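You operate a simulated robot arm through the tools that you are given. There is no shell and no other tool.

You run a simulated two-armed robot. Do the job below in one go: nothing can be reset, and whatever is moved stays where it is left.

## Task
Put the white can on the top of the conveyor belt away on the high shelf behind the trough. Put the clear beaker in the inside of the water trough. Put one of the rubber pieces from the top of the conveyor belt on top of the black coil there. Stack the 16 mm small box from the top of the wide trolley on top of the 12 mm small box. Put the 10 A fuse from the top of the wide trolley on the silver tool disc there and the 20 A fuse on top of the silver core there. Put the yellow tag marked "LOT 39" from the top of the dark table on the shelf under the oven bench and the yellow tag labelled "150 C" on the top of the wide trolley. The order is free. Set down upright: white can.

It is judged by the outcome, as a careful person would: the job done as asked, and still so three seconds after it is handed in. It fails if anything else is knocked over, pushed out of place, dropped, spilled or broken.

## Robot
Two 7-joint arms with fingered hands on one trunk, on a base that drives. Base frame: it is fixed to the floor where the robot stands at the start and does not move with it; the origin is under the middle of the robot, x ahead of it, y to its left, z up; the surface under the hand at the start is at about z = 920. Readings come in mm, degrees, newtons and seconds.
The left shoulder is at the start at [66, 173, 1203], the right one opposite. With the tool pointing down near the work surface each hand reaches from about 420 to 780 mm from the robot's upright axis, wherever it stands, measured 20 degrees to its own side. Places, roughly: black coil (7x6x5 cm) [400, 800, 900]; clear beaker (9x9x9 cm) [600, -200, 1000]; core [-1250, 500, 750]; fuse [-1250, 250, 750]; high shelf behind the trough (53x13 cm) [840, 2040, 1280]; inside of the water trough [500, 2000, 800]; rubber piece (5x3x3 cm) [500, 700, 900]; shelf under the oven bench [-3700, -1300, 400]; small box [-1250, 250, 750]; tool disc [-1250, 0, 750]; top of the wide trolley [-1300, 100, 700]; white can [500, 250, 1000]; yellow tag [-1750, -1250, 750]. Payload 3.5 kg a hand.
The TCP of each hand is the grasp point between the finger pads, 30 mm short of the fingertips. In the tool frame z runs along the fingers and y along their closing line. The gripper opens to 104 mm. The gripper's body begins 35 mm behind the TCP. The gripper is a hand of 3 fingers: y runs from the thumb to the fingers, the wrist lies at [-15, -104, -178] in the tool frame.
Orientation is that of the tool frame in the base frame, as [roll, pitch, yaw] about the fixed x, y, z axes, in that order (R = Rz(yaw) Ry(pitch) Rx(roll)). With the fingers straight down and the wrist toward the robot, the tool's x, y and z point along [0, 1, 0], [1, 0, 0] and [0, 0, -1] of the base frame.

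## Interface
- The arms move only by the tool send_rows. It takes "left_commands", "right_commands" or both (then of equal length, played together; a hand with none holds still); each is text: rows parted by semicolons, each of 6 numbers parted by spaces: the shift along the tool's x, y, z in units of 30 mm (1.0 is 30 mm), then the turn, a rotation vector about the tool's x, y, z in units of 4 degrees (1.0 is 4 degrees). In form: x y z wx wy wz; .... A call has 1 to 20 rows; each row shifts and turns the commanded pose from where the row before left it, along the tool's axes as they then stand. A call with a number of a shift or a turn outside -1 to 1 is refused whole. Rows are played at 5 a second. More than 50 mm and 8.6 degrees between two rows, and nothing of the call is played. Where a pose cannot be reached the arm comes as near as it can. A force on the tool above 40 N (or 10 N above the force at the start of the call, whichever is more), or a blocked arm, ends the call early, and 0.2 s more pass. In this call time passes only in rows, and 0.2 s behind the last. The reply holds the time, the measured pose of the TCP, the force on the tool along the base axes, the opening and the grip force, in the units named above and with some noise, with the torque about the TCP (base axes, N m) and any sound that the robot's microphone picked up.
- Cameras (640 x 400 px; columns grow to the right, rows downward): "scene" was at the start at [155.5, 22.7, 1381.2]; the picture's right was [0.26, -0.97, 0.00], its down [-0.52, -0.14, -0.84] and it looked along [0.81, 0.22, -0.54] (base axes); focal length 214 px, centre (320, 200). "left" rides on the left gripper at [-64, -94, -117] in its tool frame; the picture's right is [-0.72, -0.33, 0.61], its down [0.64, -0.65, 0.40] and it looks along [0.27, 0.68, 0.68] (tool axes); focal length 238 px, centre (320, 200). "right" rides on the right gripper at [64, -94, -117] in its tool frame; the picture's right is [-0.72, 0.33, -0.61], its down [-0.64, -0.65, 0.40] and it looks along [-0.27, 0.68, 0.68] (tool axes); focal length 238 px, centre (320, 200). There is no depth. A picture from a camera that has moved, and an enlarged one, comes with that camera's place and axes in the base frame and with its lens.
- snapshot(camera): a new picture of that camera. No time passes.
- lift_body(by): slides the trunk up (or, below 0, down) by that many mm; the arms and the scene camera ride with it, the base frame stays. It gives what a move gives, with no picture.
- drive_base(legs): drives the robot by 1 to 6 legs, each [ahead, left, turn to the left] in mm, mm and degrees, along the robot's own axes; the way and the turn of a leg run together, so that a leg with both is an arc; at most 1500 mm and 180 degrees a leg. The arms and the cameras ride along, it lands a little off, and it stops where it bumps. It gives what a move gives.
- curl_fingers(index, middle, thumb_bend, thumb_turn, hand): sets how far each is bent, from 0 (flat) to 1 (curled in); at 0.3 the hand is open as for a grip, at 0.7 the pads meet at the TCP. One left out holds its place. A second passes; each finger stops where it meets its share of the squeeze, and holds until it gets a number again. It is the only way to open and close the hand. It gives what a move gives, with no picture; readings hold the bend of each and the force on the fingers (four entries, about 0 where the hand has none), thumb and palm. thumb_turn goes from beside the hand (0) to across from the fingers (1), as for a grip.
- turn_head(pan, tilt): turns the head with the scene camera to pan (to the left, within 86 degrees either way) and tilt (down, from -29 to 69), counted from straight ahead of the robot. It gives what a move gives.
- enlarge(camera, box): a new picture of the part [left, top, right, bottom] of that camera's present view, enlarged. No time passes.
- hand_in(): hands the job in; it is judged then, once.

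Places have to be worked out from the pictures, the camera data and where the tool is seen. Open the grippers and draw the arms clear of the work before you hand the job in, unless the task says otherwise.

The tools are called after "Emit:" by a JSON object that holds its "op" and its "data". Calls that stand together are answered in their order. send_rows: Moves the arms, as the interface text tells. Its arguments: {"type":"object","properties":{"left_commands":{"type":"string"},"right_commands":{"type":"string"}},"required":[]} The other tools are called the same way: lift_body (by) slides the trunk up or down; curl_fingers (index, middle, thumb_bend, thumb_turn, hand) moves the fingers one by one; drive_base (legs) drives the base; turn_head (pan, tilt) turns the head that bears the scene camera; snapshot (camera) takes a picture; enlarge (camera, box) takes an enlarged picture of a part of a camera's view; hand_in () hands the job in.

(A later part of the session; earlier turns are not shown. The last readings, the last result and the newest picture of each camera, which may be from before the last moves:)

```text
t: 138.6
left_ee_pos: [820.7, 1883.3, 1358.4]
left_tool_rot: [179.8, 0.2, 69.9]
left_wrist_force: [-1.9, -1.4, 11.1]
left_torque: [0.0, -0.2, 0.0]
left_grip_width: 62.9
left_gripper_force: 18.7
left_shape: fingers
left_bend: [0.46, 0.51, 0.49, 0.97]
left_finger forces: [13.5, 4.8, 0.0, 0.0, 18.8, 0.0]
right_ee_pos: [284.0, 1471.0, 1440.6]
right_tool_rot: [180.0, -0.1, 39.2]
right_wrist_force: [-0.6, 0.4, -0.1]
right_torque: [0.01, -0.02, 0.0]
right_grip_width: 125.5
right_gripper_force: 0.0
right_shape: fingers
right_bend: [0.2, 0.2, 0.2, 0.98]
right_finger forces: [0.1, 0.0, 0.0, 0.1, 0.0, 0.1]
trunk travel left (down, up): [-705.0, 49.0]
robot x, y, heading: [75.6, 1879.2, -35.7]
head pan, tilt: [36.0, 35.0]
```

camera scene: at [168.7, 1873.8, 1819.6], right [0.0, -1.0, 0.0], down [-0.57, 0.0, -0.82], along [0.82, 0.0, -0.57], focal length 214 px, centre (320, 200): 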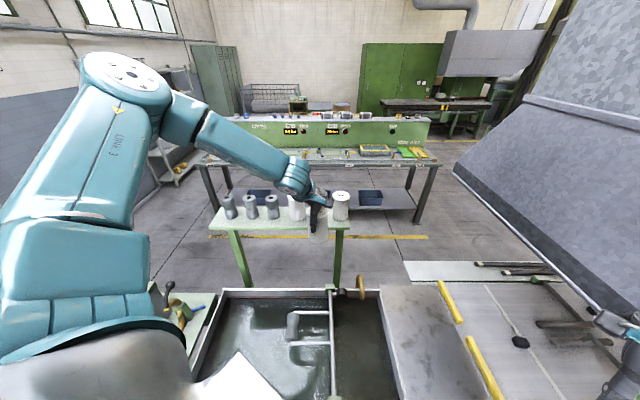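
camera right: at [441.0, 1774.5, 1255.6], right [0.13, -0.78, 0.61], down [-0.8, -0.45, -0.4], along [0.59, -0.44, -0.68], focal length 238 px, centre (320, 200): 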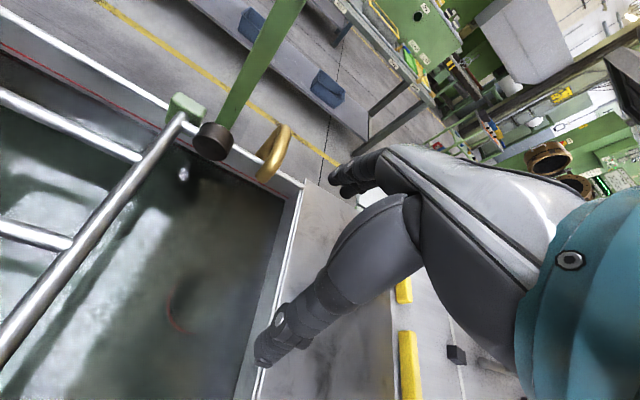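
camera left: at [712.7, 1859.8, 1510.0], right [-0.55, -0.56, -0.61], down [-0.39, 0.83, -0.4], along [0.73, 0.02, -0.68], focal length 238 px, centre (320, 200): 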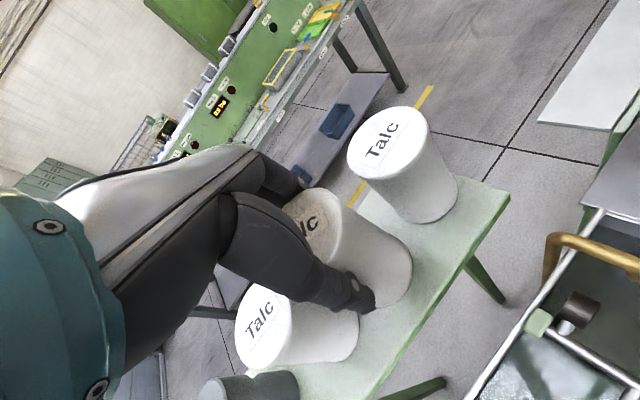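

The can stands on the shelf (11 N push). I relieve 2 mm and open the hand moderately.

Emit:
{"op": "lift_body", "data": {"by": 2}}

Emit:
{"op": "curl_fingers", "data": {"hand": "left", "index": 0.4, "middle": 0.42, "thumb_bend": 0.4}}

Emit:
{"op": "curl_fingers", "data": {"hand": "left", "index": 0.32, "middle": 0.32, "thumb_bend": 0.3}}

Emit:
{"op": "enlarge", "data": {"camera": "scene", "box": [270, 150, 370, 230]}}

Emit:
{"op": "enlarge", "data": {"camera": "left", "box": [200, 80, 480, 380]}}

```text
t: 139.1
left_ee_pos: [819.9, 1884.2, 1357.8]
left_tool_rot: [179.9, 0.1, 70.0]
left_wrist_force: [0.1, -3.0, 6.7]
left_torque: [-0.1, -0.31, -0.04]
left_grip_width: 62.8
left_gripper_force: 18.5
left_shape: fingers
left_bend: [0.46, 0.51, 0.49, 0.97]
left_finger forces: [14.5, 4.8, 0.0, 0.0, 17.6, 0.0]
right_ee_pos: [285.4, 1470.6, 1443.8]
right_tool_rot: [180.0, 0.1, 39.1]
right_wrist_force: [0.4, -0.1, -0.2]
right_torque: [0.01, 0.0, -0.01]
right_grip_width: 125.3
right_gripper_force: 0.0
right_shape: fingers
right_bend: [0.2, 0.2, 0.2, 0.98]
right_finger forces: [0.0, 0.0, 0.1, 0.0, 0.0, 0.0]
trunk travel left (down, up): [-707.0, 47.0]
robot x, y, heading: [74.9, 1878.3, -35.8]
head pan, tilt: [36.0, 35.0]
```

```text
t: 140.1
left_ee_pos: [821.1, 1885.0, 1357.2]
left_tool_rot: [-179.9, 0.2, 69.9]
left_wrist_force: [-0.3, 0.6, -1.0]
left_torque: [-0.03, -0.02, -0.02]
left_grip_width: 79.0
left_gripper_force: 0.4
left_shape: fingers
left_bend: [0.4, 0.42, 0.4, 0.97]
left_finger forces: [0.1, 0.0, 0.0, 0.0, 0.9, 0.0]
right_ee_pos: [284.9, 1471.3, 1443.1]
right_tool_rot: [180.0, 0.0, 39.0]
right_wrist_force: [-1.1, 0.5, 0.6]
right_torque: [0.0, -0.01, -0.02]
right_grip_width: 125.3
right_gripper_force: 0.1
right_shape: fingers
right_bend: [0.2, 0.2, 0.2, 0.98]
right_finger forces: [0.1, 0.1, 0.0, 0.0, 0.1, 0.0]
trunk travel left (down, up): [-707.0, 47.0]
robot x, y, heading: [72.0, 1878.0, -35.8]
head pan, tilt: [36.0, 35.0]
```

```text
t: 141.1
left_ee_pos: [821.0, 1884.6, 1356.6]
left_tool_rot: [-179.9, 0.3, 69.9]
left_wrist_force: [-0.5, -0.8, -0.4]
left_torque: [-0.01, 0.0, -0.02]
left_grip_width: 100.1
left_gripper_force: 0.1
left_shape: fingers
left_bend: [0.32, 0.32, 0.3, 0.97]
left_finger forces: [0.0, 0.0, 0.0, 0.0, 0.0, 0.0]
right_ee_pos: [286.4, 1471.1, 1444.2]
right_tool_rot: [180.0, 0.1, 39.1]
right_wrist_force: [-0.2, -0.3, 0.0]
right_torque: [0.0, 0.01, -0.01]
right_grip_width: 125.6
right_gripper_force: 0.0
right_shape: fingers
right_bend: [0.2, 0.2, 0.2, 0.98]
right_finger forces: [0.0, 0.1, 0.1, 0.1, 0.1, 0.0]
trunk travel left (down, up): [-707.0, 47.0]
robot x, y, heading: [73.0, 1878.0, -36.1]
head pan, tilt: [36.0, 35.0]
```

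```text
5.00 times, centred on (320, 190) of scene
camera zoom: at [171.1, 1874.1, 1786.5], right [0.0, -1.0, 0.0], down [-0.57, 0.0, -0.82], along [0.82, 0.0, -0.57], focal length 1072 px, centre (320, 250)
```

zoom: 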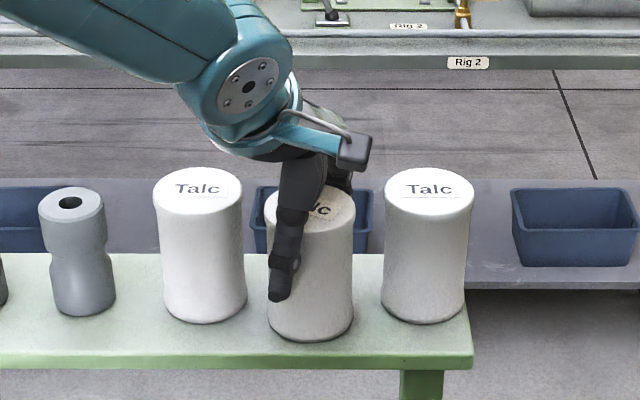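

```text
1.33 times, centred on (340, 230) of left
camera zoom: at [709.8, 1858.1, 1475.3], right [-0.55, -0.57, -0.61], down [-0.39, 0.82, -0.41], along [0.73, 0.02, -0.68], focal length 318 px, centre (293, 160)
```

zoom: 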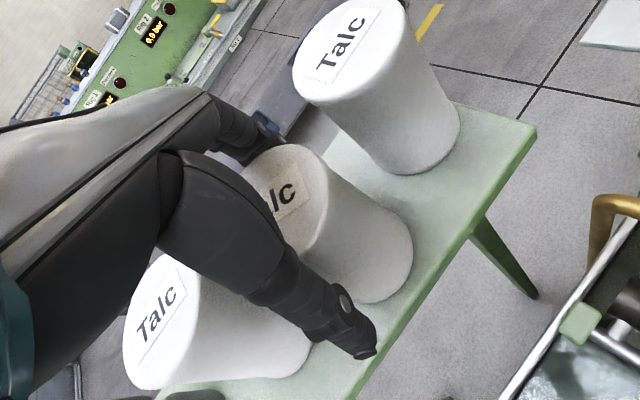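

Released and standing upright. I raise the trunk 45 mm, then continue upward with the arm in small rows.

Emit:
{"op": "lift_body", "data": {"by": 45}}

Emit:
{"op": "send_rows", "data": {"left_commands": "0 0 -0.2 0 0 0; 0 0 -0.3 0 0 0; 0 0 -0.3 0 0 0"}}

Emit:
{"op": "enlarge", "data": {"camera": "scene", "box": [270, 150, 370, 230]}}

```text
t: 141.9
left_ee_pos: [821.1, 1884.4, 1403.7]
left_tool_rot: [-179.9, 0.2, 70.0]
left_wrist_force: [0.4, -0.3, 0.2]
left_torque: [0.05, -0.01, 0.0]
left_grip_width: 100.3
left_gripper_force: 0.1
left_shape: fingers
left_bend: [0.32, 0.32, 0.3, 0.97]
left_finger forces: [0.0, 0.1, 0.0, 0.1, 0.0, 0.1]
right_ee_pos: [284.6, 1470.4, 1486.7]
right_tool_rot: [180.0, 0.1, 39.1]
right_wrist_force: [-0.1, 0.1, -0.3]
right_torque: [0.01, -0.01, 0.03]
right_grip_width: 125.6
right_gripper_force: 0.0
right_shape: fingers
right_bend: [0.2, 0.2, 0.2, 0.98]
right_finger forces: [0.1, 0.1, 0.0, 0.0, 0.0, 0.0]
trunk travel left (down, up): [-752.0, 2.0]
robot x, y, heading: [75.1, 1882.3, -35.8]
head pan, tilt: [36.0, 35.0]
```

```text
t: 142.8
left_ee_pos: [820.1, 1884.7, 1426.0]
left_tool_rot: [-179.9, 0.2, 70.0]
left_wrist_force: [-0.7, -0.2, 0.3]
left_torque: [0.01, -0.01, -0.01]
left_grip_width: 100.4
left_gripper_force: 0.0
left_shape: fingers
left_bend: [0.32, 0.32, 0.3, 0.97]
left_finger forces: [0.0, 0.0, 0.1, 0.1, 0.0, 0.0]
right_ee_pos: [285.0, 1470.9, 1488.7]
right_tool_rot: [-180.0, 0.1, 39.0]
right_wrist_force: [0.3, -0.1, -0.4]
right_torque: [-0.01, 0.0, 0.02]
right_grip_width: 125.3
right_gripper_force: 0.0
right_shape: fingers
right_bend: [0.2, 0.2, 0.2, 0.98]
right_finger forces: [0.0, 0.0, 0.0, 0.0, 0.1, 0.0]
trunk travel left (down, up): [-752.0, 2.0]
robot x, y, heading: [73.9, 1880.9, -36.0]
head pan, tilt: [36.0, 35.0]
```

```text
5.00 times, centred on (320, 190) of scene
camera zoom: at [170.4, 1874.6, 1831.4], right [0.0, -1.0, 0.0], down [-0.57, 0.0, -0.82], along [0.82, 0.0, -0.57], focal length 1072 px, centre (320, 250)
```

zoom: 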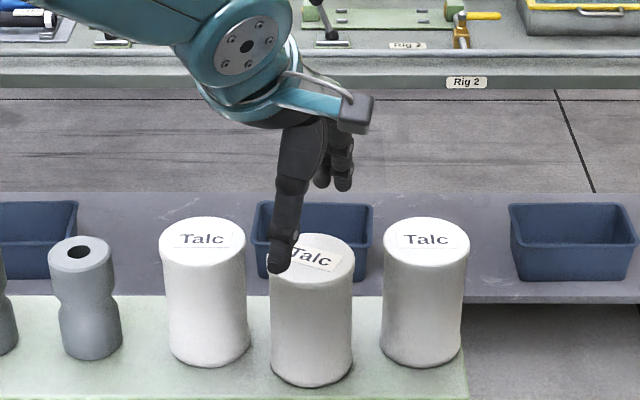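

The can stands upright and clear of the hand. I rise 30 mm more, then draw back from the shelf.

Emit:
{"op": "send_rows", "data": {"left_commands": "0 0 -0.5 0 0 0; 0 0 -0.5 0 0 0; -0.229 -0.626 0 0 0 0; -0.229 -0.626 0 0 0 0; -0.3 -0.8 0 0 0 0; -0.3 -0.8 0 0 0 0; -0.3 -0.8 0 0 0 0"}}

Emit:
{"op": "snapshot", "data": {"camera": "scene"}}

```text
t: 144.3
left_ee_pos: [701.8, 1885.2, 1457.8]
left_tool_rot: [179.9, 0.2, 69.9]
left_wrist_force: [-0.4, 0.2, -0.1]
left_torque: [0.0, 0.02, 0.0]
left_grip_width: 100.2
left_gripper_force: 0.1
left_shape: fingers
left_bend: [0.32, 0.32, 0.3, 0.97]
left_finger forces: [0.1, 0.0, 0.0, 0.0, 0.0, 0.0]
right_ee_pos: [285.2, 1471.2, 1488.6]
right_tool_rot: [180.0, -0.1, 39.1]
right_wrist_force: [-0.4, 0.1, 0.3]
right_torque: [-0.01, 0.03, 0.02]
right_grip_width: 125.5
right_gripper_force: 0.0
right_shape: fingers
right_bend: [0.2, 0.2, 0.2, 0.98]
right_finger forces: [0.1, 0.0, 0.0, 0.0, 0.1, 0.1]
trunk travel left (down, up): [-752.0, 2.0]
robot x, y, heading: [75.1, 1881.8, -35.5]
head pan, tilt: [36.0, 35.0]
```

```text
taken
camera scene: at [169.8, 1875.0, 1831.5], right [0.0, -1.0, 0.0], down [-0.57, 0.0, -0.82], along [0.82, 0.0, -0.57], focal length 214 px, centre (320, 200)
```

scene: 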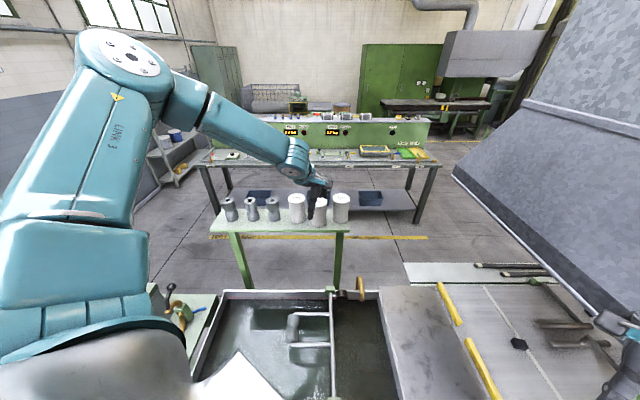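

Can task done. I back away from the trough to x≈−425 and then lower the trunk.

Emit:
{"op": "drive_base", "data": {"legs": [[-407, -291, 0]]}}

Emit:
{"op": "lift_body", "data": {"by": -440}}

Emit:
{"op": "turn_head", "data": {"pan": -80, "tilt": 20}}

Emit:
{"op": "snapshot", "data": {"camera": "scene"}}

```text
t: 147.3
left_ee_pos: [206.4, 1884.3, 1456.8]
left_tool_rot: [-180.0, 0.2, 69.8]
left_wrist_force: [0.0, 0.2, -0.1]
left_torque: [0.0, -0.01, 0.02]
left_grip_width: 100.3
left_gripper_force: 0.1
left_shape: fingers
left_bend: [0.32, 0.32, 0.3, 0.97]
left_finger forces: [0.1, 0.1, 0.0, 0.1, 0.0, 0.0]
right_ee_pos: [-214.3, 1469.9, 1487.7]
right_tool_rot: [180.0, 0.0, 38.9]
right_wrist_force: [-0.2, -0.7, 0.8]
right_torque: [-0.03, 0.02, -0.01]
right_grip_width: 125.5
right_gripper_force: 0.0
right_shape: fingers
right_bend: [0.2, 0.2, 0.2, 0.98]
right_finger forces: [0.1, 0.1, 0.1, 0.0, 0.0, 0.0]
trunk travel left (down, up): [-752.0, 2.0]
robot x, y, heading: [-426.1, 1882.3, -36.0]
head pan, tilt: [36.0, 35.0]
```

```text
refused: -440 is not a number from -400 to 400
```

```text
t: 149.2
left_ee_pos: [204.4, 1884.5, 1457.9]
left_tool_rot: [179.9, 0.2, 69.8]
left_wrist_force: [-0.1, 0.4, 0.2]
left_torque: [-0.01, -0.02, -0.01]
left_grip_width: 100.1
left_gripper_force: 0.1
left_shape: fingers
left_bend: [0.32, 0.32, 0.3, 0.97]
left_finger forces: [0.0, 0.0, 0.1, 0.0, 0.0, 0.1]
right_ee_pos: [-214.9, 1471.6, 1489.3]
right_tool_rot: [179.9, 0.0, 38.9]
right_wrist_force: [0.5, -0.3, 0.6]
right_torque: [0.0, 0.02, -0.01]
right_grip_width: 125.2
right_gripper_force: 0.1
right_shape: fingers
right_bend: [0.2, 0.2, 0.2, 0.98]
right_finger forces: [0.1, 0.0, 0.0, 0.0, 0.1, 0.0]
trunk travel left (down, up): [-752.0, 2.0]
robot x, y, heading: [-424.8, 1882.1, -36.0]
head pan, tilt: [-80.0, 20.0]
```

```text
taken
camera scene: at [-457.5, 1791.1, 1855.3], right [-0.9, 0.44, 0.0], down [0.15, 0.31, -0.94], along [-0.41, -0.85, -0.34], focal length 214 px, centre (320, 200)
```

scene: 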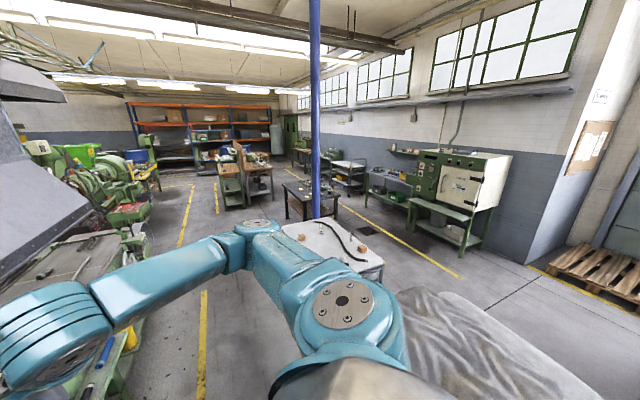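

Lift steps are limited to 400 mm. I lower 400, then survey the trolley ahead.

Emit:
{"op": "lift_body", "data": {"by": -380}}

Emit:
{"op": "drive_base", "data": {"legs": [[0, 0, -54]]}}

Emit:
{"op": "turn_head", "data": {"pan": -20, "tilt": 25}}

Emit:
{"op": "snapshot", "data": {"camera": "scene"}}

```text
t: 152.9
left_ee_pos: [203.4, 1884.0, 1078.1]
left_tool_rot: [179.9, 0.3, 69.8]
left_wrist_force: [0.2, 0.1, 0.3]
left_torque: [0.01, 0.0, -0.02]
left_grip_width: 100.4
left_gripper_force: 0.1
left_shape: fingers
left_bend: [0.32, 0.32, 0.3, 0.97]
left_finger forces: [0.0, 0.0, 0.0, 0.0, 0.1, 0.1]
right_ee_pos: [-214.3, 1471.0, 1109.0]
right_tool_rot: [-179.9, 0.0, 38.9]
right_wrist_force: [-0.8, 0.0, -0.4]
right_torque: [0.02, -0.04, -0.01]
right_grip_width: 125.5
right_gripper_force: 0.2
right_shape: fingers
right_bend: [0.2, 0.2, 0.2, 0.98]
right_finger forces: [0.1, 0.0, 0.0, 0.1, 0.0, 0.0]
trunk travel left (down, up): [-372.0, 382.0]
robot x, y, heading: [-427.3, 1880.8, -35.8]
head pan, tilt: [-80.0, 20.0]
```

```text
t: 155.7
left_ee_pos: [-47.5, 1378.7, 1076.9]
left_tool_rot: [-180.0, 0.2, 16.4]
left_wrist_force: [1.1, -0.4, 0.0]
left_torque: [0.02, 0.02, -0.01]
left_grip_width: 100.0
left_gripper_force: 0.0
left_shape: fingers
left_bend: [0.32, 0.32, 0.3, 0.97]
left_finger forces: [0.0, 0.0, 0.0, 0.0, 0.1, 0.0]
right_ee_pos: [-629.2, 1468.2, 1109.1]
right_tool_rot: [-179.9, 0.0, -14.4]
right_wrist_force: [-0.6, 0.3, 0.2]
right_torque: [-0.01, -0.04, -0.02]
right_grip_width: 125.7
right_gripper_force: 0.0
right_shape: fingers
right_bend: [0.2, 0.2, 0.2, 0.98]
right_finger forces: [0.1, 0.0, 0.1, 0.1, 0.0, 0.1]
trunk travel left (down, up): [-372.0, 382.0]
robot x, y, heading: [-426.3, 1880.7, -89.2]
head pan, tilt: [-80.0, 20.0]
```

```text
t: 157.0
left_ee_pos: [-47.1, 1378.9, 1077.6]
left_tool_rot: [179.9, 0.2, 16.5]
left_wrist_force: [-0.6, -0.2, 0.8]
left_torque: [0.0, -0.01, 0.02]
left_grip_width: 100.2
left_gripper_force: 0.0
left_shape: fingers
left_bend: [0.32, 0.32, 0.3, 0.97]
left_finger forces: [0.1, 0.0, 0.1, 0.0, 0.1, 0.0]
right_ee_pos: [-629.6, 1466.9, 1108.2]
right_tool_rot: [179.9, -0.1, -14.4]
right_wrist_force: [-1.0, 0.0, 0.3]
right_torque: [0.02, -0.04, -0.04]
right_grip_width: 125.6
right_gripper_force: 0.1
right_shape: fingers
right_bend: [0.2, 0.2, 0.2, 0.98]
right_finger forces: [0.0, 0.0, 0.0, 0.0, 0.0, 0.0]
trunk travel left (down, up): [-372.0, 382.0]
robot x, y, heading: [-422.5, 1877.6, -89.3]
head pan, tilt: [-20.0, 25.0]
```

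```text
taken
camera scene: at [-454.5, 1747.8, 1466.1], right [-0.94, 0.33, 0.0], down [0.14, 0.4, -0.91], along [-0.3, -0.86, -0.42], focal length 214 px, centre (320, 200)
```

scene: 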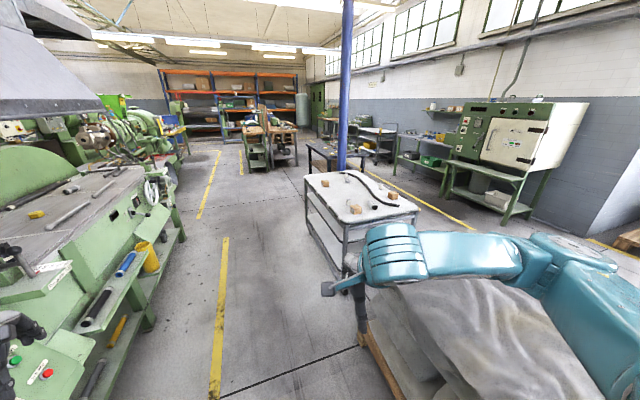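

The trolley top spans about x −1010…−1650, y −400…660 at z≈720. I drive down the aisle to y≈390 and turn to face it.

Emit:
{"op": "drive_base", "data": {"legs": [[1480, 0, 0], [0, 0, -90]]}}

Emit:
{"op": "turn_head", "data": {"pan": 0, "tilt": 30}}

Emit:
{"op": "snapshot", "data": {"camera": "scene"}}

```text
t: 168.2
left_ee_pos: [-903.3, 10.6, 1077.7]
left_tool_rot: [179.9, 0.2, -73.3]
left_wrist_force: [1.2, 0.7, 0.3]
left_torque: [-0.02, -0.02, 0.0]
left_grip_width: 100.1
left_gripper_force: 0.0
left_shape: fingers
left_bend: [0.32, 0.32, 0.3, 0.97]
left_finger forces: [0.0, 0.1, 0.0, 0.0, 0.0, 0.0]
right_ee_pos: [-816.9, 593.4, 1108.9]
right_tool_rot: [179.9, 0.0, -104.1]
right_wrist_force: [0.1, 0.2, 0.0]
right_torque: [-0.01, 0.0, -0.02]
right_grip_width: 125.4
right_gripper_force: 0.2
right_shape: fingers
right_bend: [0.2, 0.2, 0.2, 0.98]
right_finger forces: [0.1, 0.1, 0.0, 0.0, 0.0, 0.0]
trunk travel left (down, up): [-372.0, 382.0]
robot x, y, heading: [-399.4, 394.2, -178.9]
head pan, tilt: [-20.0, 25.0]
```

```text
t: 169.0
left_ee_pos: [-903.0, 11.2, 1078.5]
left_tool_rot: [180.0, 0.2, -73.3]
left_wrist_force: [-0.5, 0.2, 0.2]
left_torque: [-0.02, -0.03, 0.01]
left_grip_width: 100.2
left_gripper_force: 0.0
left_shape: fingers
left_bend: [0.32, 0.32, 0.3, 0.97]
left_finger forces: [0.0, 0.0, 0.0, 0.1, 0.0, 0.0]
right_ee_pos: [-816.5, 592.4, 1108.4]
right_tool_rot: [-180.0, 0.0, -104.0]
right_wrist_force: [0.1, 0.0, 0.4]
right_torque: [-0.01, 0.01, -0.03]
right_grip_width: 125.1
right_gripper_force: 0.1
right_shape: fingers
right_bend: [0.2, 0.2, 0.2, 0.98]
right_finger forces: [0.1, 0.0, 0.0, 0.0, 0.0, 0.0]
trunk travel left (down, up): [-372.0, 382.0]
robot x, y, heading: [-402.2, 392.3, -178.8]
head pan, tilt: [0.0, 30.0]
```

```text
taken
camera scene: at [-538.8, 388.9, 1458.2], right [-0.02, 1.0, 0.0], down [0.5, 0.01, -0.87], along [-0.87, -0.01, -0.5], focal length 214 px, centre (320, 200)
```

scene: 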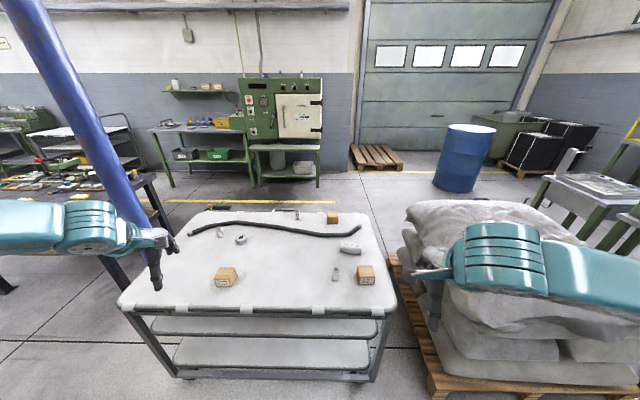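

The trolley is in front. I enlarge its top to identify the items.

Emit:
{"op": "enlarge", "data": {"camera": "scene", "box": [170, 200, 290, 300]}}

Emit:
{"op": "enlarge", "data": {"camera": "scene", "box": [280, 200, 400, 300]}}

Emit:
{"op": "snapshot", "data": {"camera": "left"}}

Emit:
{"op": "snapshot", "data": {"camera": "right"}}

```text
4.00 times, centred on (230, 250) of scene
camera zoom: at [-538.8, 388.9, 1458.2], right [-0.02, 1.0, 0.0], down [0.5, 0.01, -0.87], along [-0.87, -0.01, -0.5], focal length 858 px, centre (680, 0)
```

zoom: 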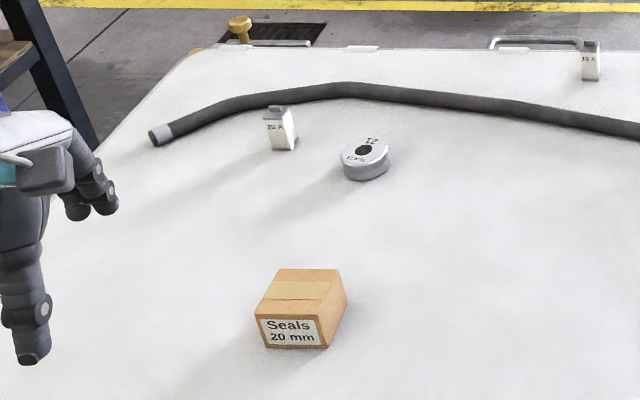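

```text
4.00 times, centred on (340, 250) of scene
camera zoom: at [-538.8, 388.9, 1458.2], right [-0.02, 1.0, 0.0], down [0.5, 0.01, -0.87], along [-0.87, -0.01, -0.5], focal length 858 px, centre (240, 0)
```

zoom: 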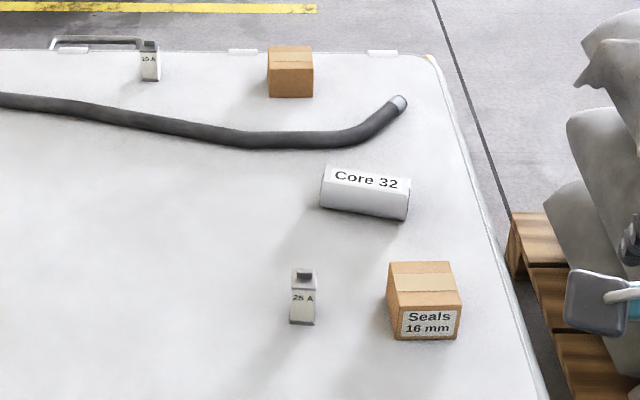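

```text
taken
camera left: at [-831.9, 99.6, 1195.5], right [0.1, 0.78, -0.61], down [0.81, -0.42, -0.41], along [-0.58, -0.45, -0.68], focal length 238 px, centre (320, 200)
```

left: 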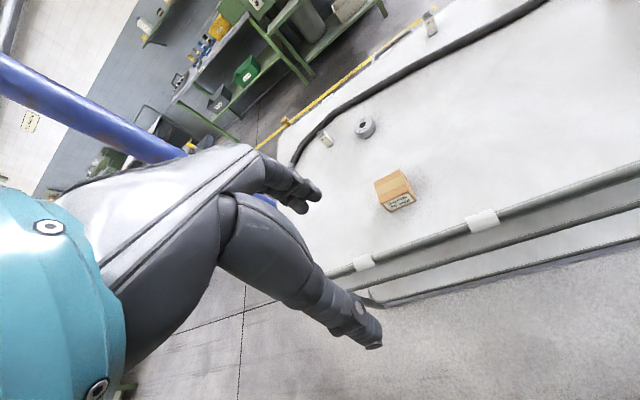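

```text
taken
camera right: at [-741.1, 506.9, 1226.2], right [-0.14, 0.78, 0.61], down [0.79, 0.46, -0.4], along [-0.6, 0.43, -0.68], focal length 238 px, centre (320, 200)
```

right: 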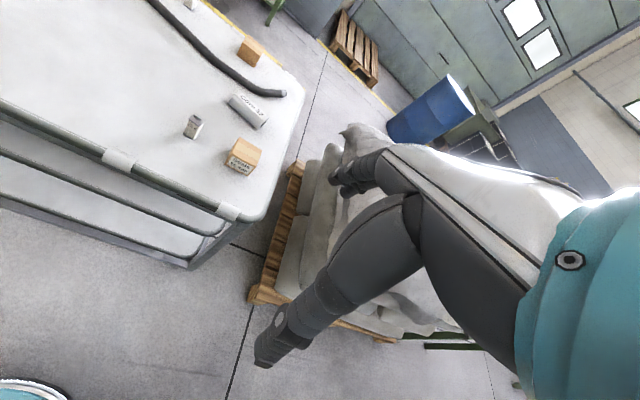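

I see boxes "20 mm", "16 mm" and a third box at the back, fuses, the disc and "Core 32". I move closer and lower the trunk to read labels.

Emit:
{"op": "drive_base", "data": {"legs": [[190, 0, 0]]}}

Emit:
{"op": "lift_body", "data": {"by": -190}}

Emit:
{"op": "turn_head", "data": {"pan": 0, "tilt": 35}}

Emit:
{"op": "snapshot", "data": {"camera": "scene"}}

Emit:
{"op": "enlarge", "data": {"camera": "scene", "box": [290, 120, 370, 170]}}

Emit:
{"op": "enlarge", "data": {"camera": "scene", "box": [170, 130, 270, 200]}}

```text
t: 170.6
left_ee_pos: [-1095.9, 7.2, 1078.6]
left_tool_rot: [179.9, 0.1, -73.3]
left_wrist_force: [0.0, 0.6, -0.1]
left_torque: [-0.02, -0.04, 0.02]
left_grip_width: 100.3
left_gripper_force: 0.1
left_shape: fingers
left_bend: [0.32, 0.32, 0.3, 0.97]
left_finger forces: [0.1, 0.0, 0.1, 0.1, 0.0, 0.1]
right_ee_pos: [-1008.7, 588.8, 1108.5]
right_tool_rot: [-180.0, 0.0, -104.1]
right_wrist_force: [0.5, -0.3, 0.4]
right_torque: [0.0, -0.02, -0.02]
right_grip_width: 125.3
right_gripper_force: 0.0
right_shape: fingers
right_bend: [0.2, 0.2, 0.2, 0.98]
right_finger forces: [0.0, 0.0, 0.1, 0.0, 0.0, 0.0]
trunk travel left (down, up): [-372.0, 382.0]
robot x, y, heading: [-595.7, 388.1, -179.2]
head pan, tilt: [0.0, 30.0]
```

```text
t: 172.7
left_ee_pos: [-1093.8, 8.2, 888.1]
left_tool_rot: [-180.0, 0.2, -73.4]
left_wrist_force: [-0.4, -0.3, -0.2]
left_torque: [0.0, -0.02, 0.0]
left_grip_width: 100.0
left_gripper_force: 0.1
left_shape: fingers
left_bend: [0.32, 0.32, 0.3, 0.97]
left_finger forces: [0.0, 0.1, 0.0, 0.0, 0.2, 0.1]
right_ee_pos: [-1024.4, 589.6, 884.3]
right_tool_rot: [-174.6, 1.4, -104.1]
right_wrist_force: [0.4, -0.8, -0.3]
right_torque: [0.02, -0.01, 0.03]
right_grip_width: 125.2
right_gripper_force: 0.1
right_shape: fingers
right_bend: [0.2, 0.2, 0.2, 0.98]
right_finger forces: [0.1, 0.1, 0.1, 0.1, 0.0, 0.0]
trunk travel left (down, up): [-182.0, 572.0]
robot x, y, heading: [-593.0, 387.6, -179.3]
head pan, tilt: [0.0, 30.0]
```

```text
t: 173.3
left_ee_pos: [-1094.7, 8.2, 887.4]
left_tool_rot: [180.0, 0.1, -73.3]
left_wrist_force: [-0.4, 0.6, -0.2]
left_torque: [0.0, -0.01, -0.02]
left_grip_width: 100.6
left_gripper_force: 0.2
left_shape: fingers
left_bend: [0.32, 0.32, 0.3, 0.97]
left_finger forces: [0.0, 0.0, 0.0, 0.1, 0.0, 0.1]
right_ee_pos: [-1024.6, 589.2, 885.1]
right_tool_rot: [-174.8, 1.5, -104.0]
right_wrist_force: [-0.4, 0.1, 0.3]
right_torque: [-0.02, -0.01, -0.01]
right_grip_width: 125.5
right_gripper_force: 0.0
right_shape: fingers
right_bend: [0.2, 0.2, 0.2, 0.98]
right_finger forces: [0.0, 0.0, 0.0, 0.0, 0.0, 0.0]
trunk travel left (down, up): [-182.0, 572.0]
robot x, y, heading: [-597.3, 384.0, -179.1]
head pan, tilt: [0.0, 35.0]
```

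```text
taken
camera scene: at [-804.0, 384.1, 1256.1], right [-0.02, 1.0, 0.0], down [0.57, 0.01, -0.82], along [-0.82, -0.01, -0.57], focal length 214 px, centre (320, 200)
```

scene: 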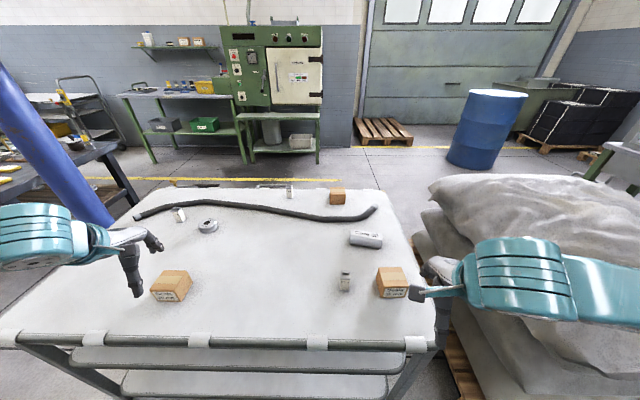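

```text
8.00 times, centred on (330, 145) of scene
camera zoom: at [-804.0, 384.1, 1256.1], right [-0.02, 1.0, 0.0], down [0.57, 0.01, -0.82], along [-0.82, -0.01, -0.57], focal length 1716 px, centre (240, 640)
```

zoom: 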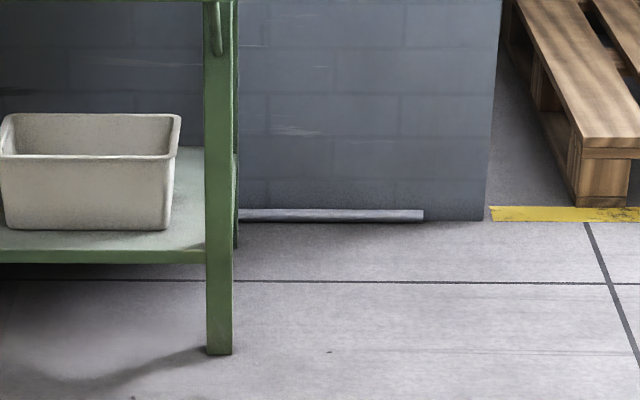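

```text
5.71 times, centred on (220, 165) of scene
camera zoom: at [-804.0, 384.1, 1256.1], right [-0.02, 1.0, 0.0], down [0.57, 0.01, -0.82], along [-0.82, -0.01, -0.57], focal length 1226 px, centre (891, 400)
```

zoom: 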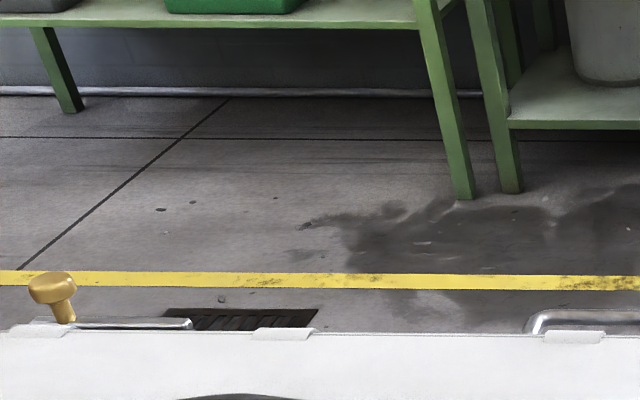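

The torso leans a bit with height (camera moved forward), and the right hand tilted 5°; I'll level it. First I read the labels.

Emit:
{"op": "enlarge", "data": {"camera": "scene", "box": [160, 200, 240, 250]}}

Emit:
{"op": "enlarge", "data": {"camera": "scene", "box": [275, 175, 355, 225]}}

Emit:
{"op": "enlarge", "data": {"camera": "scene", "box": [330, 225, 430, 305]}}

Emit:
{"op": "enlarge", "data": {"camera": "scene", "box": [120, 180, 260, 320]}}

```text
8.00 times, centred on (200, 225) of scene
camera zoom: at [-804.0, 384.1, 1256.1], right [-0.02, 1.0, 0.0], down [0.57, 0.01, -0.82], along [-0.82, -0.01, -0.57], focal length 1716 px, centre (1280, 0)
```

zoom: 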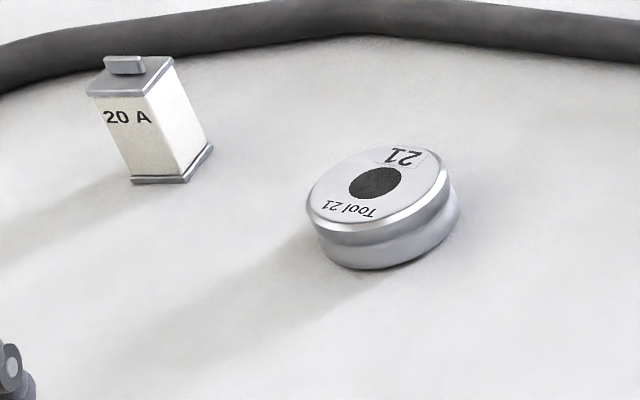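

```text
8.00 times, centred on (315, 200) of scene
camera zoom: at [-804.0, 384.1, 1256.1], right [-0.02, 1.0, 0.0], down [0.57, 0.01, -0.82], along [-0.82, -0.01, -0.57], focal length 1716 px, centre (360, 200)
```

zoom: 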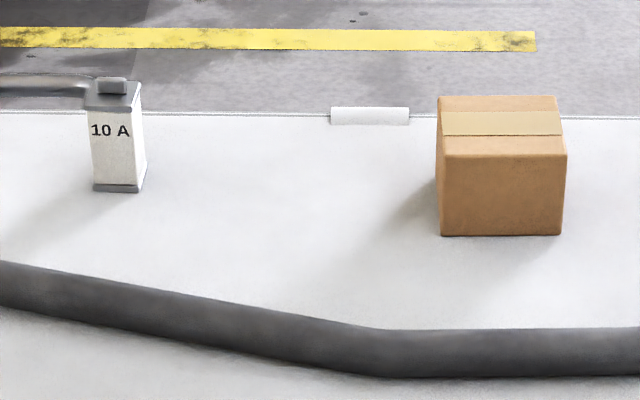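

```text
5.00 times, centred on (380, 265) of scene
camera zoom: at [-804.0, 384.1, 1256.1], right [-0.02, 1.0, 0.0], down [0.57, 0.01, -0.82], along [-0.82, -0.01, -0.57], focal length 1072 px, centre (20, -125)
```

zoom: 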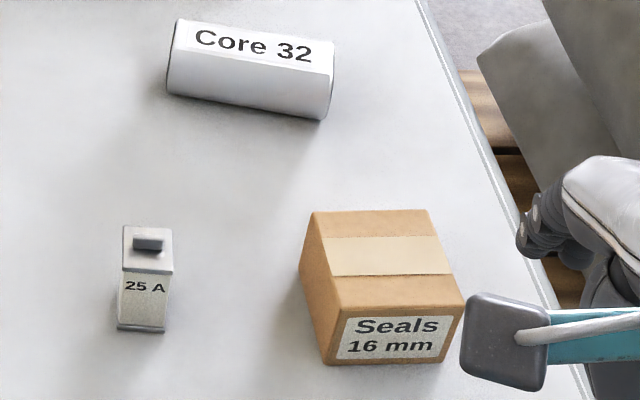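

```text
2.86 times, centred on (190, 250) of scene
camera zoom: at [-804.0, 384.1, 1256.1], right [-0.02, 1.0, 0.0], down [0.57, 0.01, -0.82], along [-0.82, -0.01, -0.57], focal length 613 px, centre (691, 57)
```

zoom: 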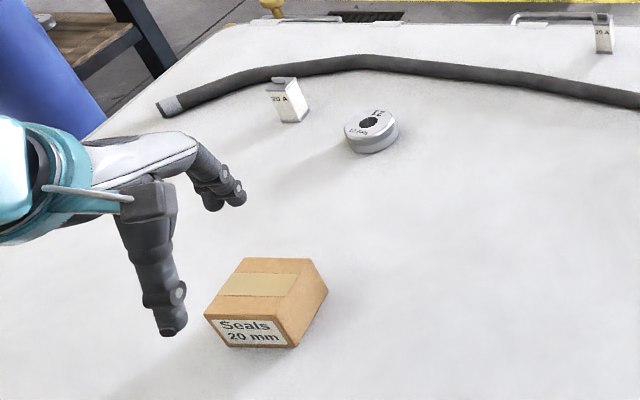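

Labels read: 20 A beside "Tool 21" disc, 10 A at the far edge, 25 A near, boxes 16 and 20 mm, the third (far) box must be the 12 mm one. I need a route map to the far side, so I raise the trunk and look around.

Emit:
{"op": "lift_body", "data": {"by": 390}}

Emit:
{"op": "turn_head", "data": {"pan": 40, "tilt": 25}}

Emit:
{"op": "snapshot", "data": {"camera": "scene"}}

Emit:
{"op": "turn_head", "data": {"pan": 80, "tilt": 25}}

Emit:
{"op": "snapshot", "data": {"camera": "scene"}}

Emit:
{"op": "turn_head", "data": {"pan": -30, "tilt": 25}}

Emit:
{"op": "snapshot", "data": {"camera": "scene"}}

```text
t: 177.1
left_ee_pos: [-1095.9, 7.9, 1277.0]
left_tool_rot: [180.0, 0.3, -73.3]
left_wrist_force: [0.4, 0.5, -1.2]
left_torque: [0.0, 0.0, 0.02]
left_grip_width: 100.4
left_gripper_force: 0.0
left_shape: fingers
left_bend: [0.32, 0.32, 0.3, 0.97]
left_finger forces: [0.0, 0.0, 0.1, 0.0, 0.0, 0.0]
right_ee_pos: [-1024.6, 589.8, 1274.4]
right_tool_rot: [-174.7, 1.5, -104.1]
right_wrist_force: [0.0, -0.8, 0.0]
right_torque: [-0.01, -0.01, 0.01]
right_grip_width: 125.2
right_gripper_force: 0.1
right_shape: fingers
right_bend: [0.2, 0.2, 0.2, 0.98]
right_finger forces: [0.1, 0.1, 0.0, 0.0, 0.1, 0.0]
trunk travel left (down, up): [-572.0, 182.0]
robot x, y, heading: [-594.4, 389.9, -178.8]
head pan, tilt: [0.0, 35.0]
```

```text
t: 178.2
left_ee_pos: [-1095.2, 9.0, 1278.0]
left_tool_rot: [-180.0, 0.2, -73.3]
left_wrist_force: [0.5, 0.5, -0.2]
left_torque: [0.0, 0.01, 0.0]
left_grip_width: 100.2
left_gripper_force: 0.0
left_shape: fingers
left_bend: [0.32, 0.32, 0.3, 0.97]
left_finger forces: [0.0, 0.0, 0.0, 0.0, 0.0, 0.0]
right_ee_pos: [-1024.4, 588.7, 1275.2]
right_tool_rot: [-174.7, 1.4, -104.0]
right_wrist_force: [0.1, 0.5, 0.3]
right_torque: [0.01, 0.0, -0.01]
right_grip_width: 125.2
right_gripper_force: 0.0
right_shape: fingers
right_bend: [0.2, 0.2, 0.2, 0.98]
right_finger forces: [0.0, 0.0, 0.0, 0.1, 0.1, 0.1]
trunk travel left (down, up): [-572.0, 182.0]
robot x, y, heading: [-591.4, 387.9, -178.9]
head pan, tilt: [40.0, 25.0]
```

```text
taken
camera scene: at [-677.7, 327.2, 1667.2], right [-0.66, 0.76, 0.0], down [0.32, 0.28, -0.91], along [-0.68, -0.59, -0.42], focal length 214 px, centre (320, 200)
```

scene: 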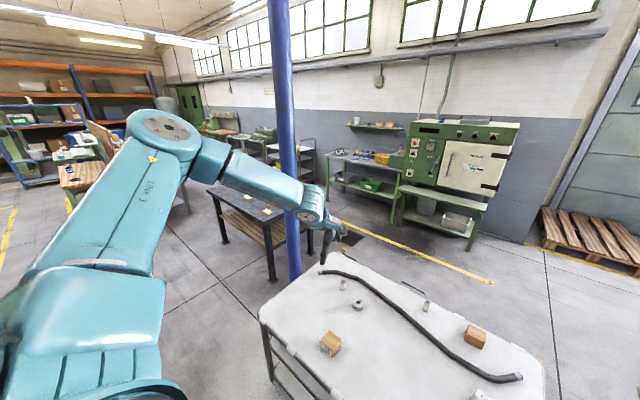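

```text
t: 179.2
left_ee_pos: [-1095.4, 7.6, 1277.4]
left_tool_rot: [180.0, 0.2, -73.3]
left_wrist_force: [1.6, 0.1, -0.6]
left_torque: [-0.06, 0.02, 0.03]
left_grip_width: 100.2
left_gripper_force: 0.0
left_shape: fingers
left_bend: [0.32, 0.32, 0.3, 0.97]
left_finger forces: [0.0, 0.0, 0.0, 0.1, 0.0, 0.0]
right_ee_pos: [-1023.7, 589.6, 1274.9]
right_tool_rot: [-174.7, 1.4, -104.1]
right_wrist_force: [0.3, 0.2, -0.4]
right_torque: [0.0, -0.04, 0.02]
right_grip_width: 125.3
right_gripper_force: 0.0
right_shape: fingers
right_bend: [0.2, 0.2, 0.2, 0.98]
right_finger forces: [0.0, 0.1, 0.0, 0.0, 0.0, 0.1]
trunk travel left (down, up): [-572.0, 182.0]
robot x, y, heading: [-594.9, 384.7, -178.9]
head pan, tilt: [80.0, 25.0]
```

```text
taken
camera scene: at [-622.6, 296.6, 1667.2], right [-0.99, 0.16, 0.0], down [0.07, 0.42, -0.91], along [-0.14, -0.9, -0.42], focal length 214 px, centre (320, 200)
```

scene: 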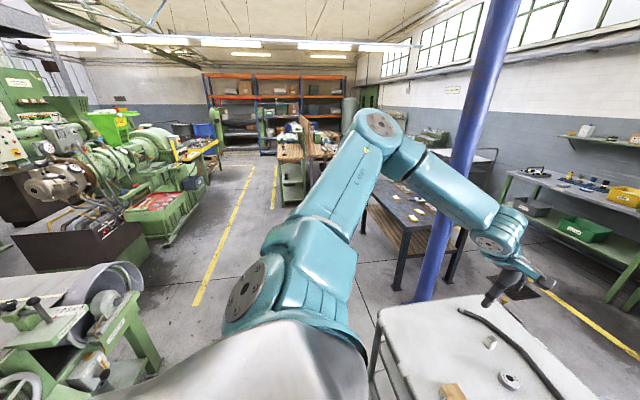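

```text
t: 181.1
left_ee_pos: [-1096.7, 7.7, 1277.5]
left_tool_rot: [-180.0, 0.1, -73.3]
left_wrist_force: [-0.1, -0.9, 0.3]
left_torque: [-0.03, 0.0, -0.03]
left_grip_width: 100.4
left_gripper_force: 0.1
left_shape: fingers
left_bend: [0.32, 0.32, 0.3, 0.97]
left_finger forces: [0.0, 0.1, 0.0, 0.0, 0.0, 0.0]
right_ee_pos: [-1024.5, 589.2, 1274.9]
right_tool_rot: [-174.6, 1.5, -104.1]
right_wrist_force: [-0.5, 0.1, 0.2]
right_torque: [-0.01, 0.0, -0.03]
right_grip_width: 125.3
right_gripper_force: 0.1
right_shape: fingers
right_bend: [0.2, 0.2, 0.2, 0.98]
right_finger forces: [0.1, 0.0, 0.0, 0.0, 0.1, 0.1]
trunk travel left (down, up): [-572.0, 182.0]
robot x, y, heading: [-593.0, 390.3, -178.8]
head pan, tilt: [-30.0, 25.0]
```

```text
taken
camera scene: at [-688.8, 432.1, 1667.2], right [0.48, 0.88, 0.0], down [0.37, -0.2, -0.91], along [-0.79, 0.44, -0.42], focal length 214 px, centre (320, 200)
```

scene: 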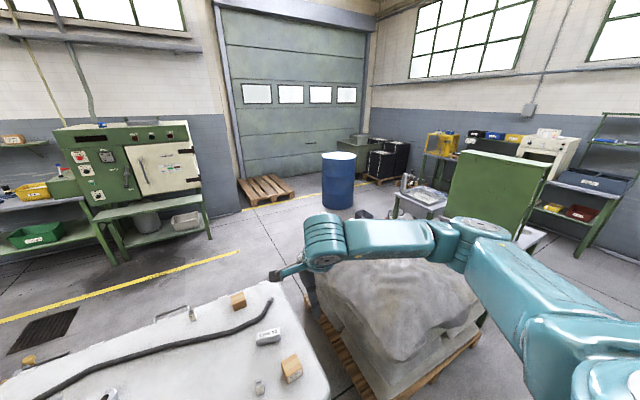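

Map: column at ≈(−1750, −915), dark table x −1580…−2120, y −1080…−2140; the trolley's far side is open floor reachable past the dark table. I'll go to the dark table first: drive 1640 mm to my left (−y).

Emit:
{"op": "drive_base", "data": {"legs": [[0, 1400, 0], [0, 240, 0]]}}

Emit:
{"op": "turn_head", "data": {"pan": 0, "tilt": 30}}

Emit:
{"op": "snapshot", "data": {"camera": "scene"}}

```text
t: 189.5
left_ee_pos: [-1075.4, -1629.9, 1278.3]
left_tool_rot: [-180.0, 0.1, -73.7]
left_wrist_force: [-0.7, 0.2, -0.5]
left_torque: [0.03, -0.01, 0.02]
left_grip_width: 100.5
left_gripper_force: 0.1
left_shape: fingers
left_bend: [0.32, 0.32, 0.3, 0.97]
left_finger forces: [0.0, 0.1, 0.0, 0.1, 0.0, 0.1]
right_ee_pos: [-999.6, -1049.8, 1274.8]
right_tool_rot: [-174.7, 1.4, -104.4]
right_wrist_force: [-0.3, 0.6, -0.4]
right_torque: [0.02, 0.03, -0.02]
right_grip_width: 125.5
right_gripper_force: 0.0
right_shape: fingers
right_bend: [0.2, 0.2, 0.2, 0.98]
right_finger forces: [0.1, 0.0, 0.1, 0.1, 0.0, 0.0]
trunk travel left (down, up): [-572.0, 182.0]
robot x, y, heading: [-572.2, -1252.5, -179.5]
head pan, tilt: [-30.0, 25.0]
```

```text
t: 190.4
left_ee_pos: [-1076.2, -1630.1, 1277.4]
left_tool_rot: [-180.0, 0.2, -73.7]
left_wrist_force: [0.0, 0.0, 0.4]
left_torque: [0.03, 0.0, 0.01]
left_grip_width: 100.3
left_gripper_force: 0.0
left_shape: fingers
left_bend: [0.32, 0.32, 0.3, 0.97]
left_finger forces: [0.0, 0.1, 0.1, 0.0, 0.0, 0.0]
right_ee_pos: [-1000.8, -1049.4, 1275.3]
right_tool_rot: [-174.7, 1.5, -104.4]
right_wrist_force: [0.3, -1.0, 0.5]
right_torque: [-0.03, -0.02, -0.02]
right_grip_width: 125.7
right_gripper_force: 0.1
right_shape: fingers
right_bend: [0.2, 0.2, 0.2, 0.98]
right_finger forces: [0.0, 0.1, 0.0, 0.1, 0.0, 0.0]
trunk travel left (down, up): [-572.0, 182.0]
robot x, y, heading: [-576.0, -1257.5, -179.5]
head pan, tilt: [0.0, 30.0]
```

```text
taken
camera scene: at [-676.3, -1255.2, 1659.2], right [-0.01, 1.0, 0.0], down [0.5, 0.0, -0.87], along [-0.87, -0.01, -0.5], focal length 214 px, centre (320, 200)
```

scene: 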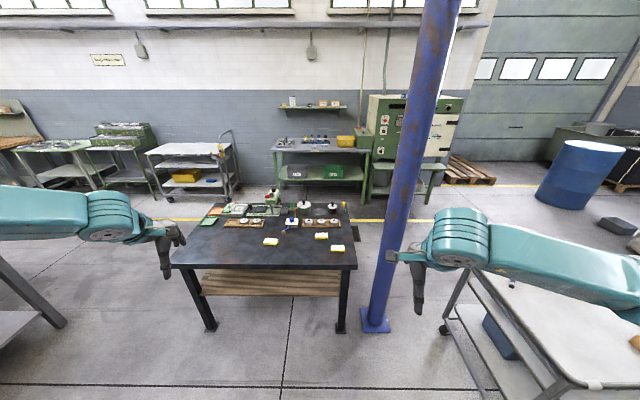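

The dark table shows three yellow tags. I enlarge to read them.

Emit:
{"op": "enlarge", "data": {"camera": "scene", "box": [255, 220, 355, 260]}}

Emit:
{"op": "enlarge", "data": {"camera": "scene", "box": [170, 180, 370, 280]}}

```text
6.40 times, centred on (305, 240) of scene
camera zoom: at [-676.3, -1255.2, 1659.2], right [-0.01, 1.0, 0.0], down [0.5, 0.0, -0.87], along [-0.87, -0.01, -0.5], focal length 1373 px, centre (416, -56)
```

zoom: 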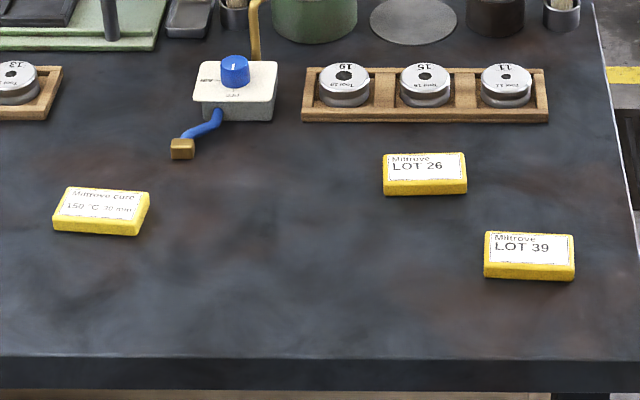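

```text
3.20 times, centred on (270, 230) of scene
camera zoom: at [-676.3, -1255.2, 1659.2], right [-0.01, 1.0, 0.0], down [0.5, 0.0, -0.87], along [-0.87, -0.01, -0.5], focal length 686 px, centre (480, 104)
```

zoom: 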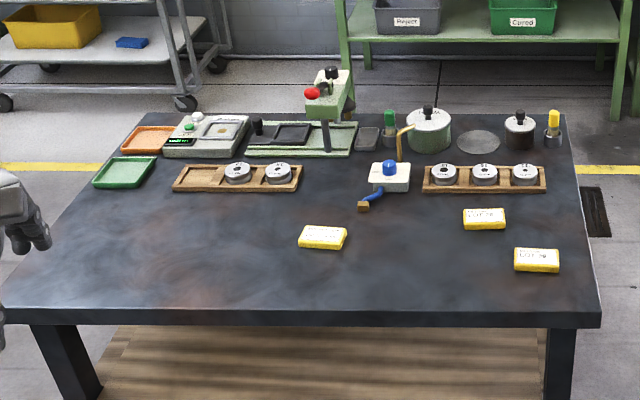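

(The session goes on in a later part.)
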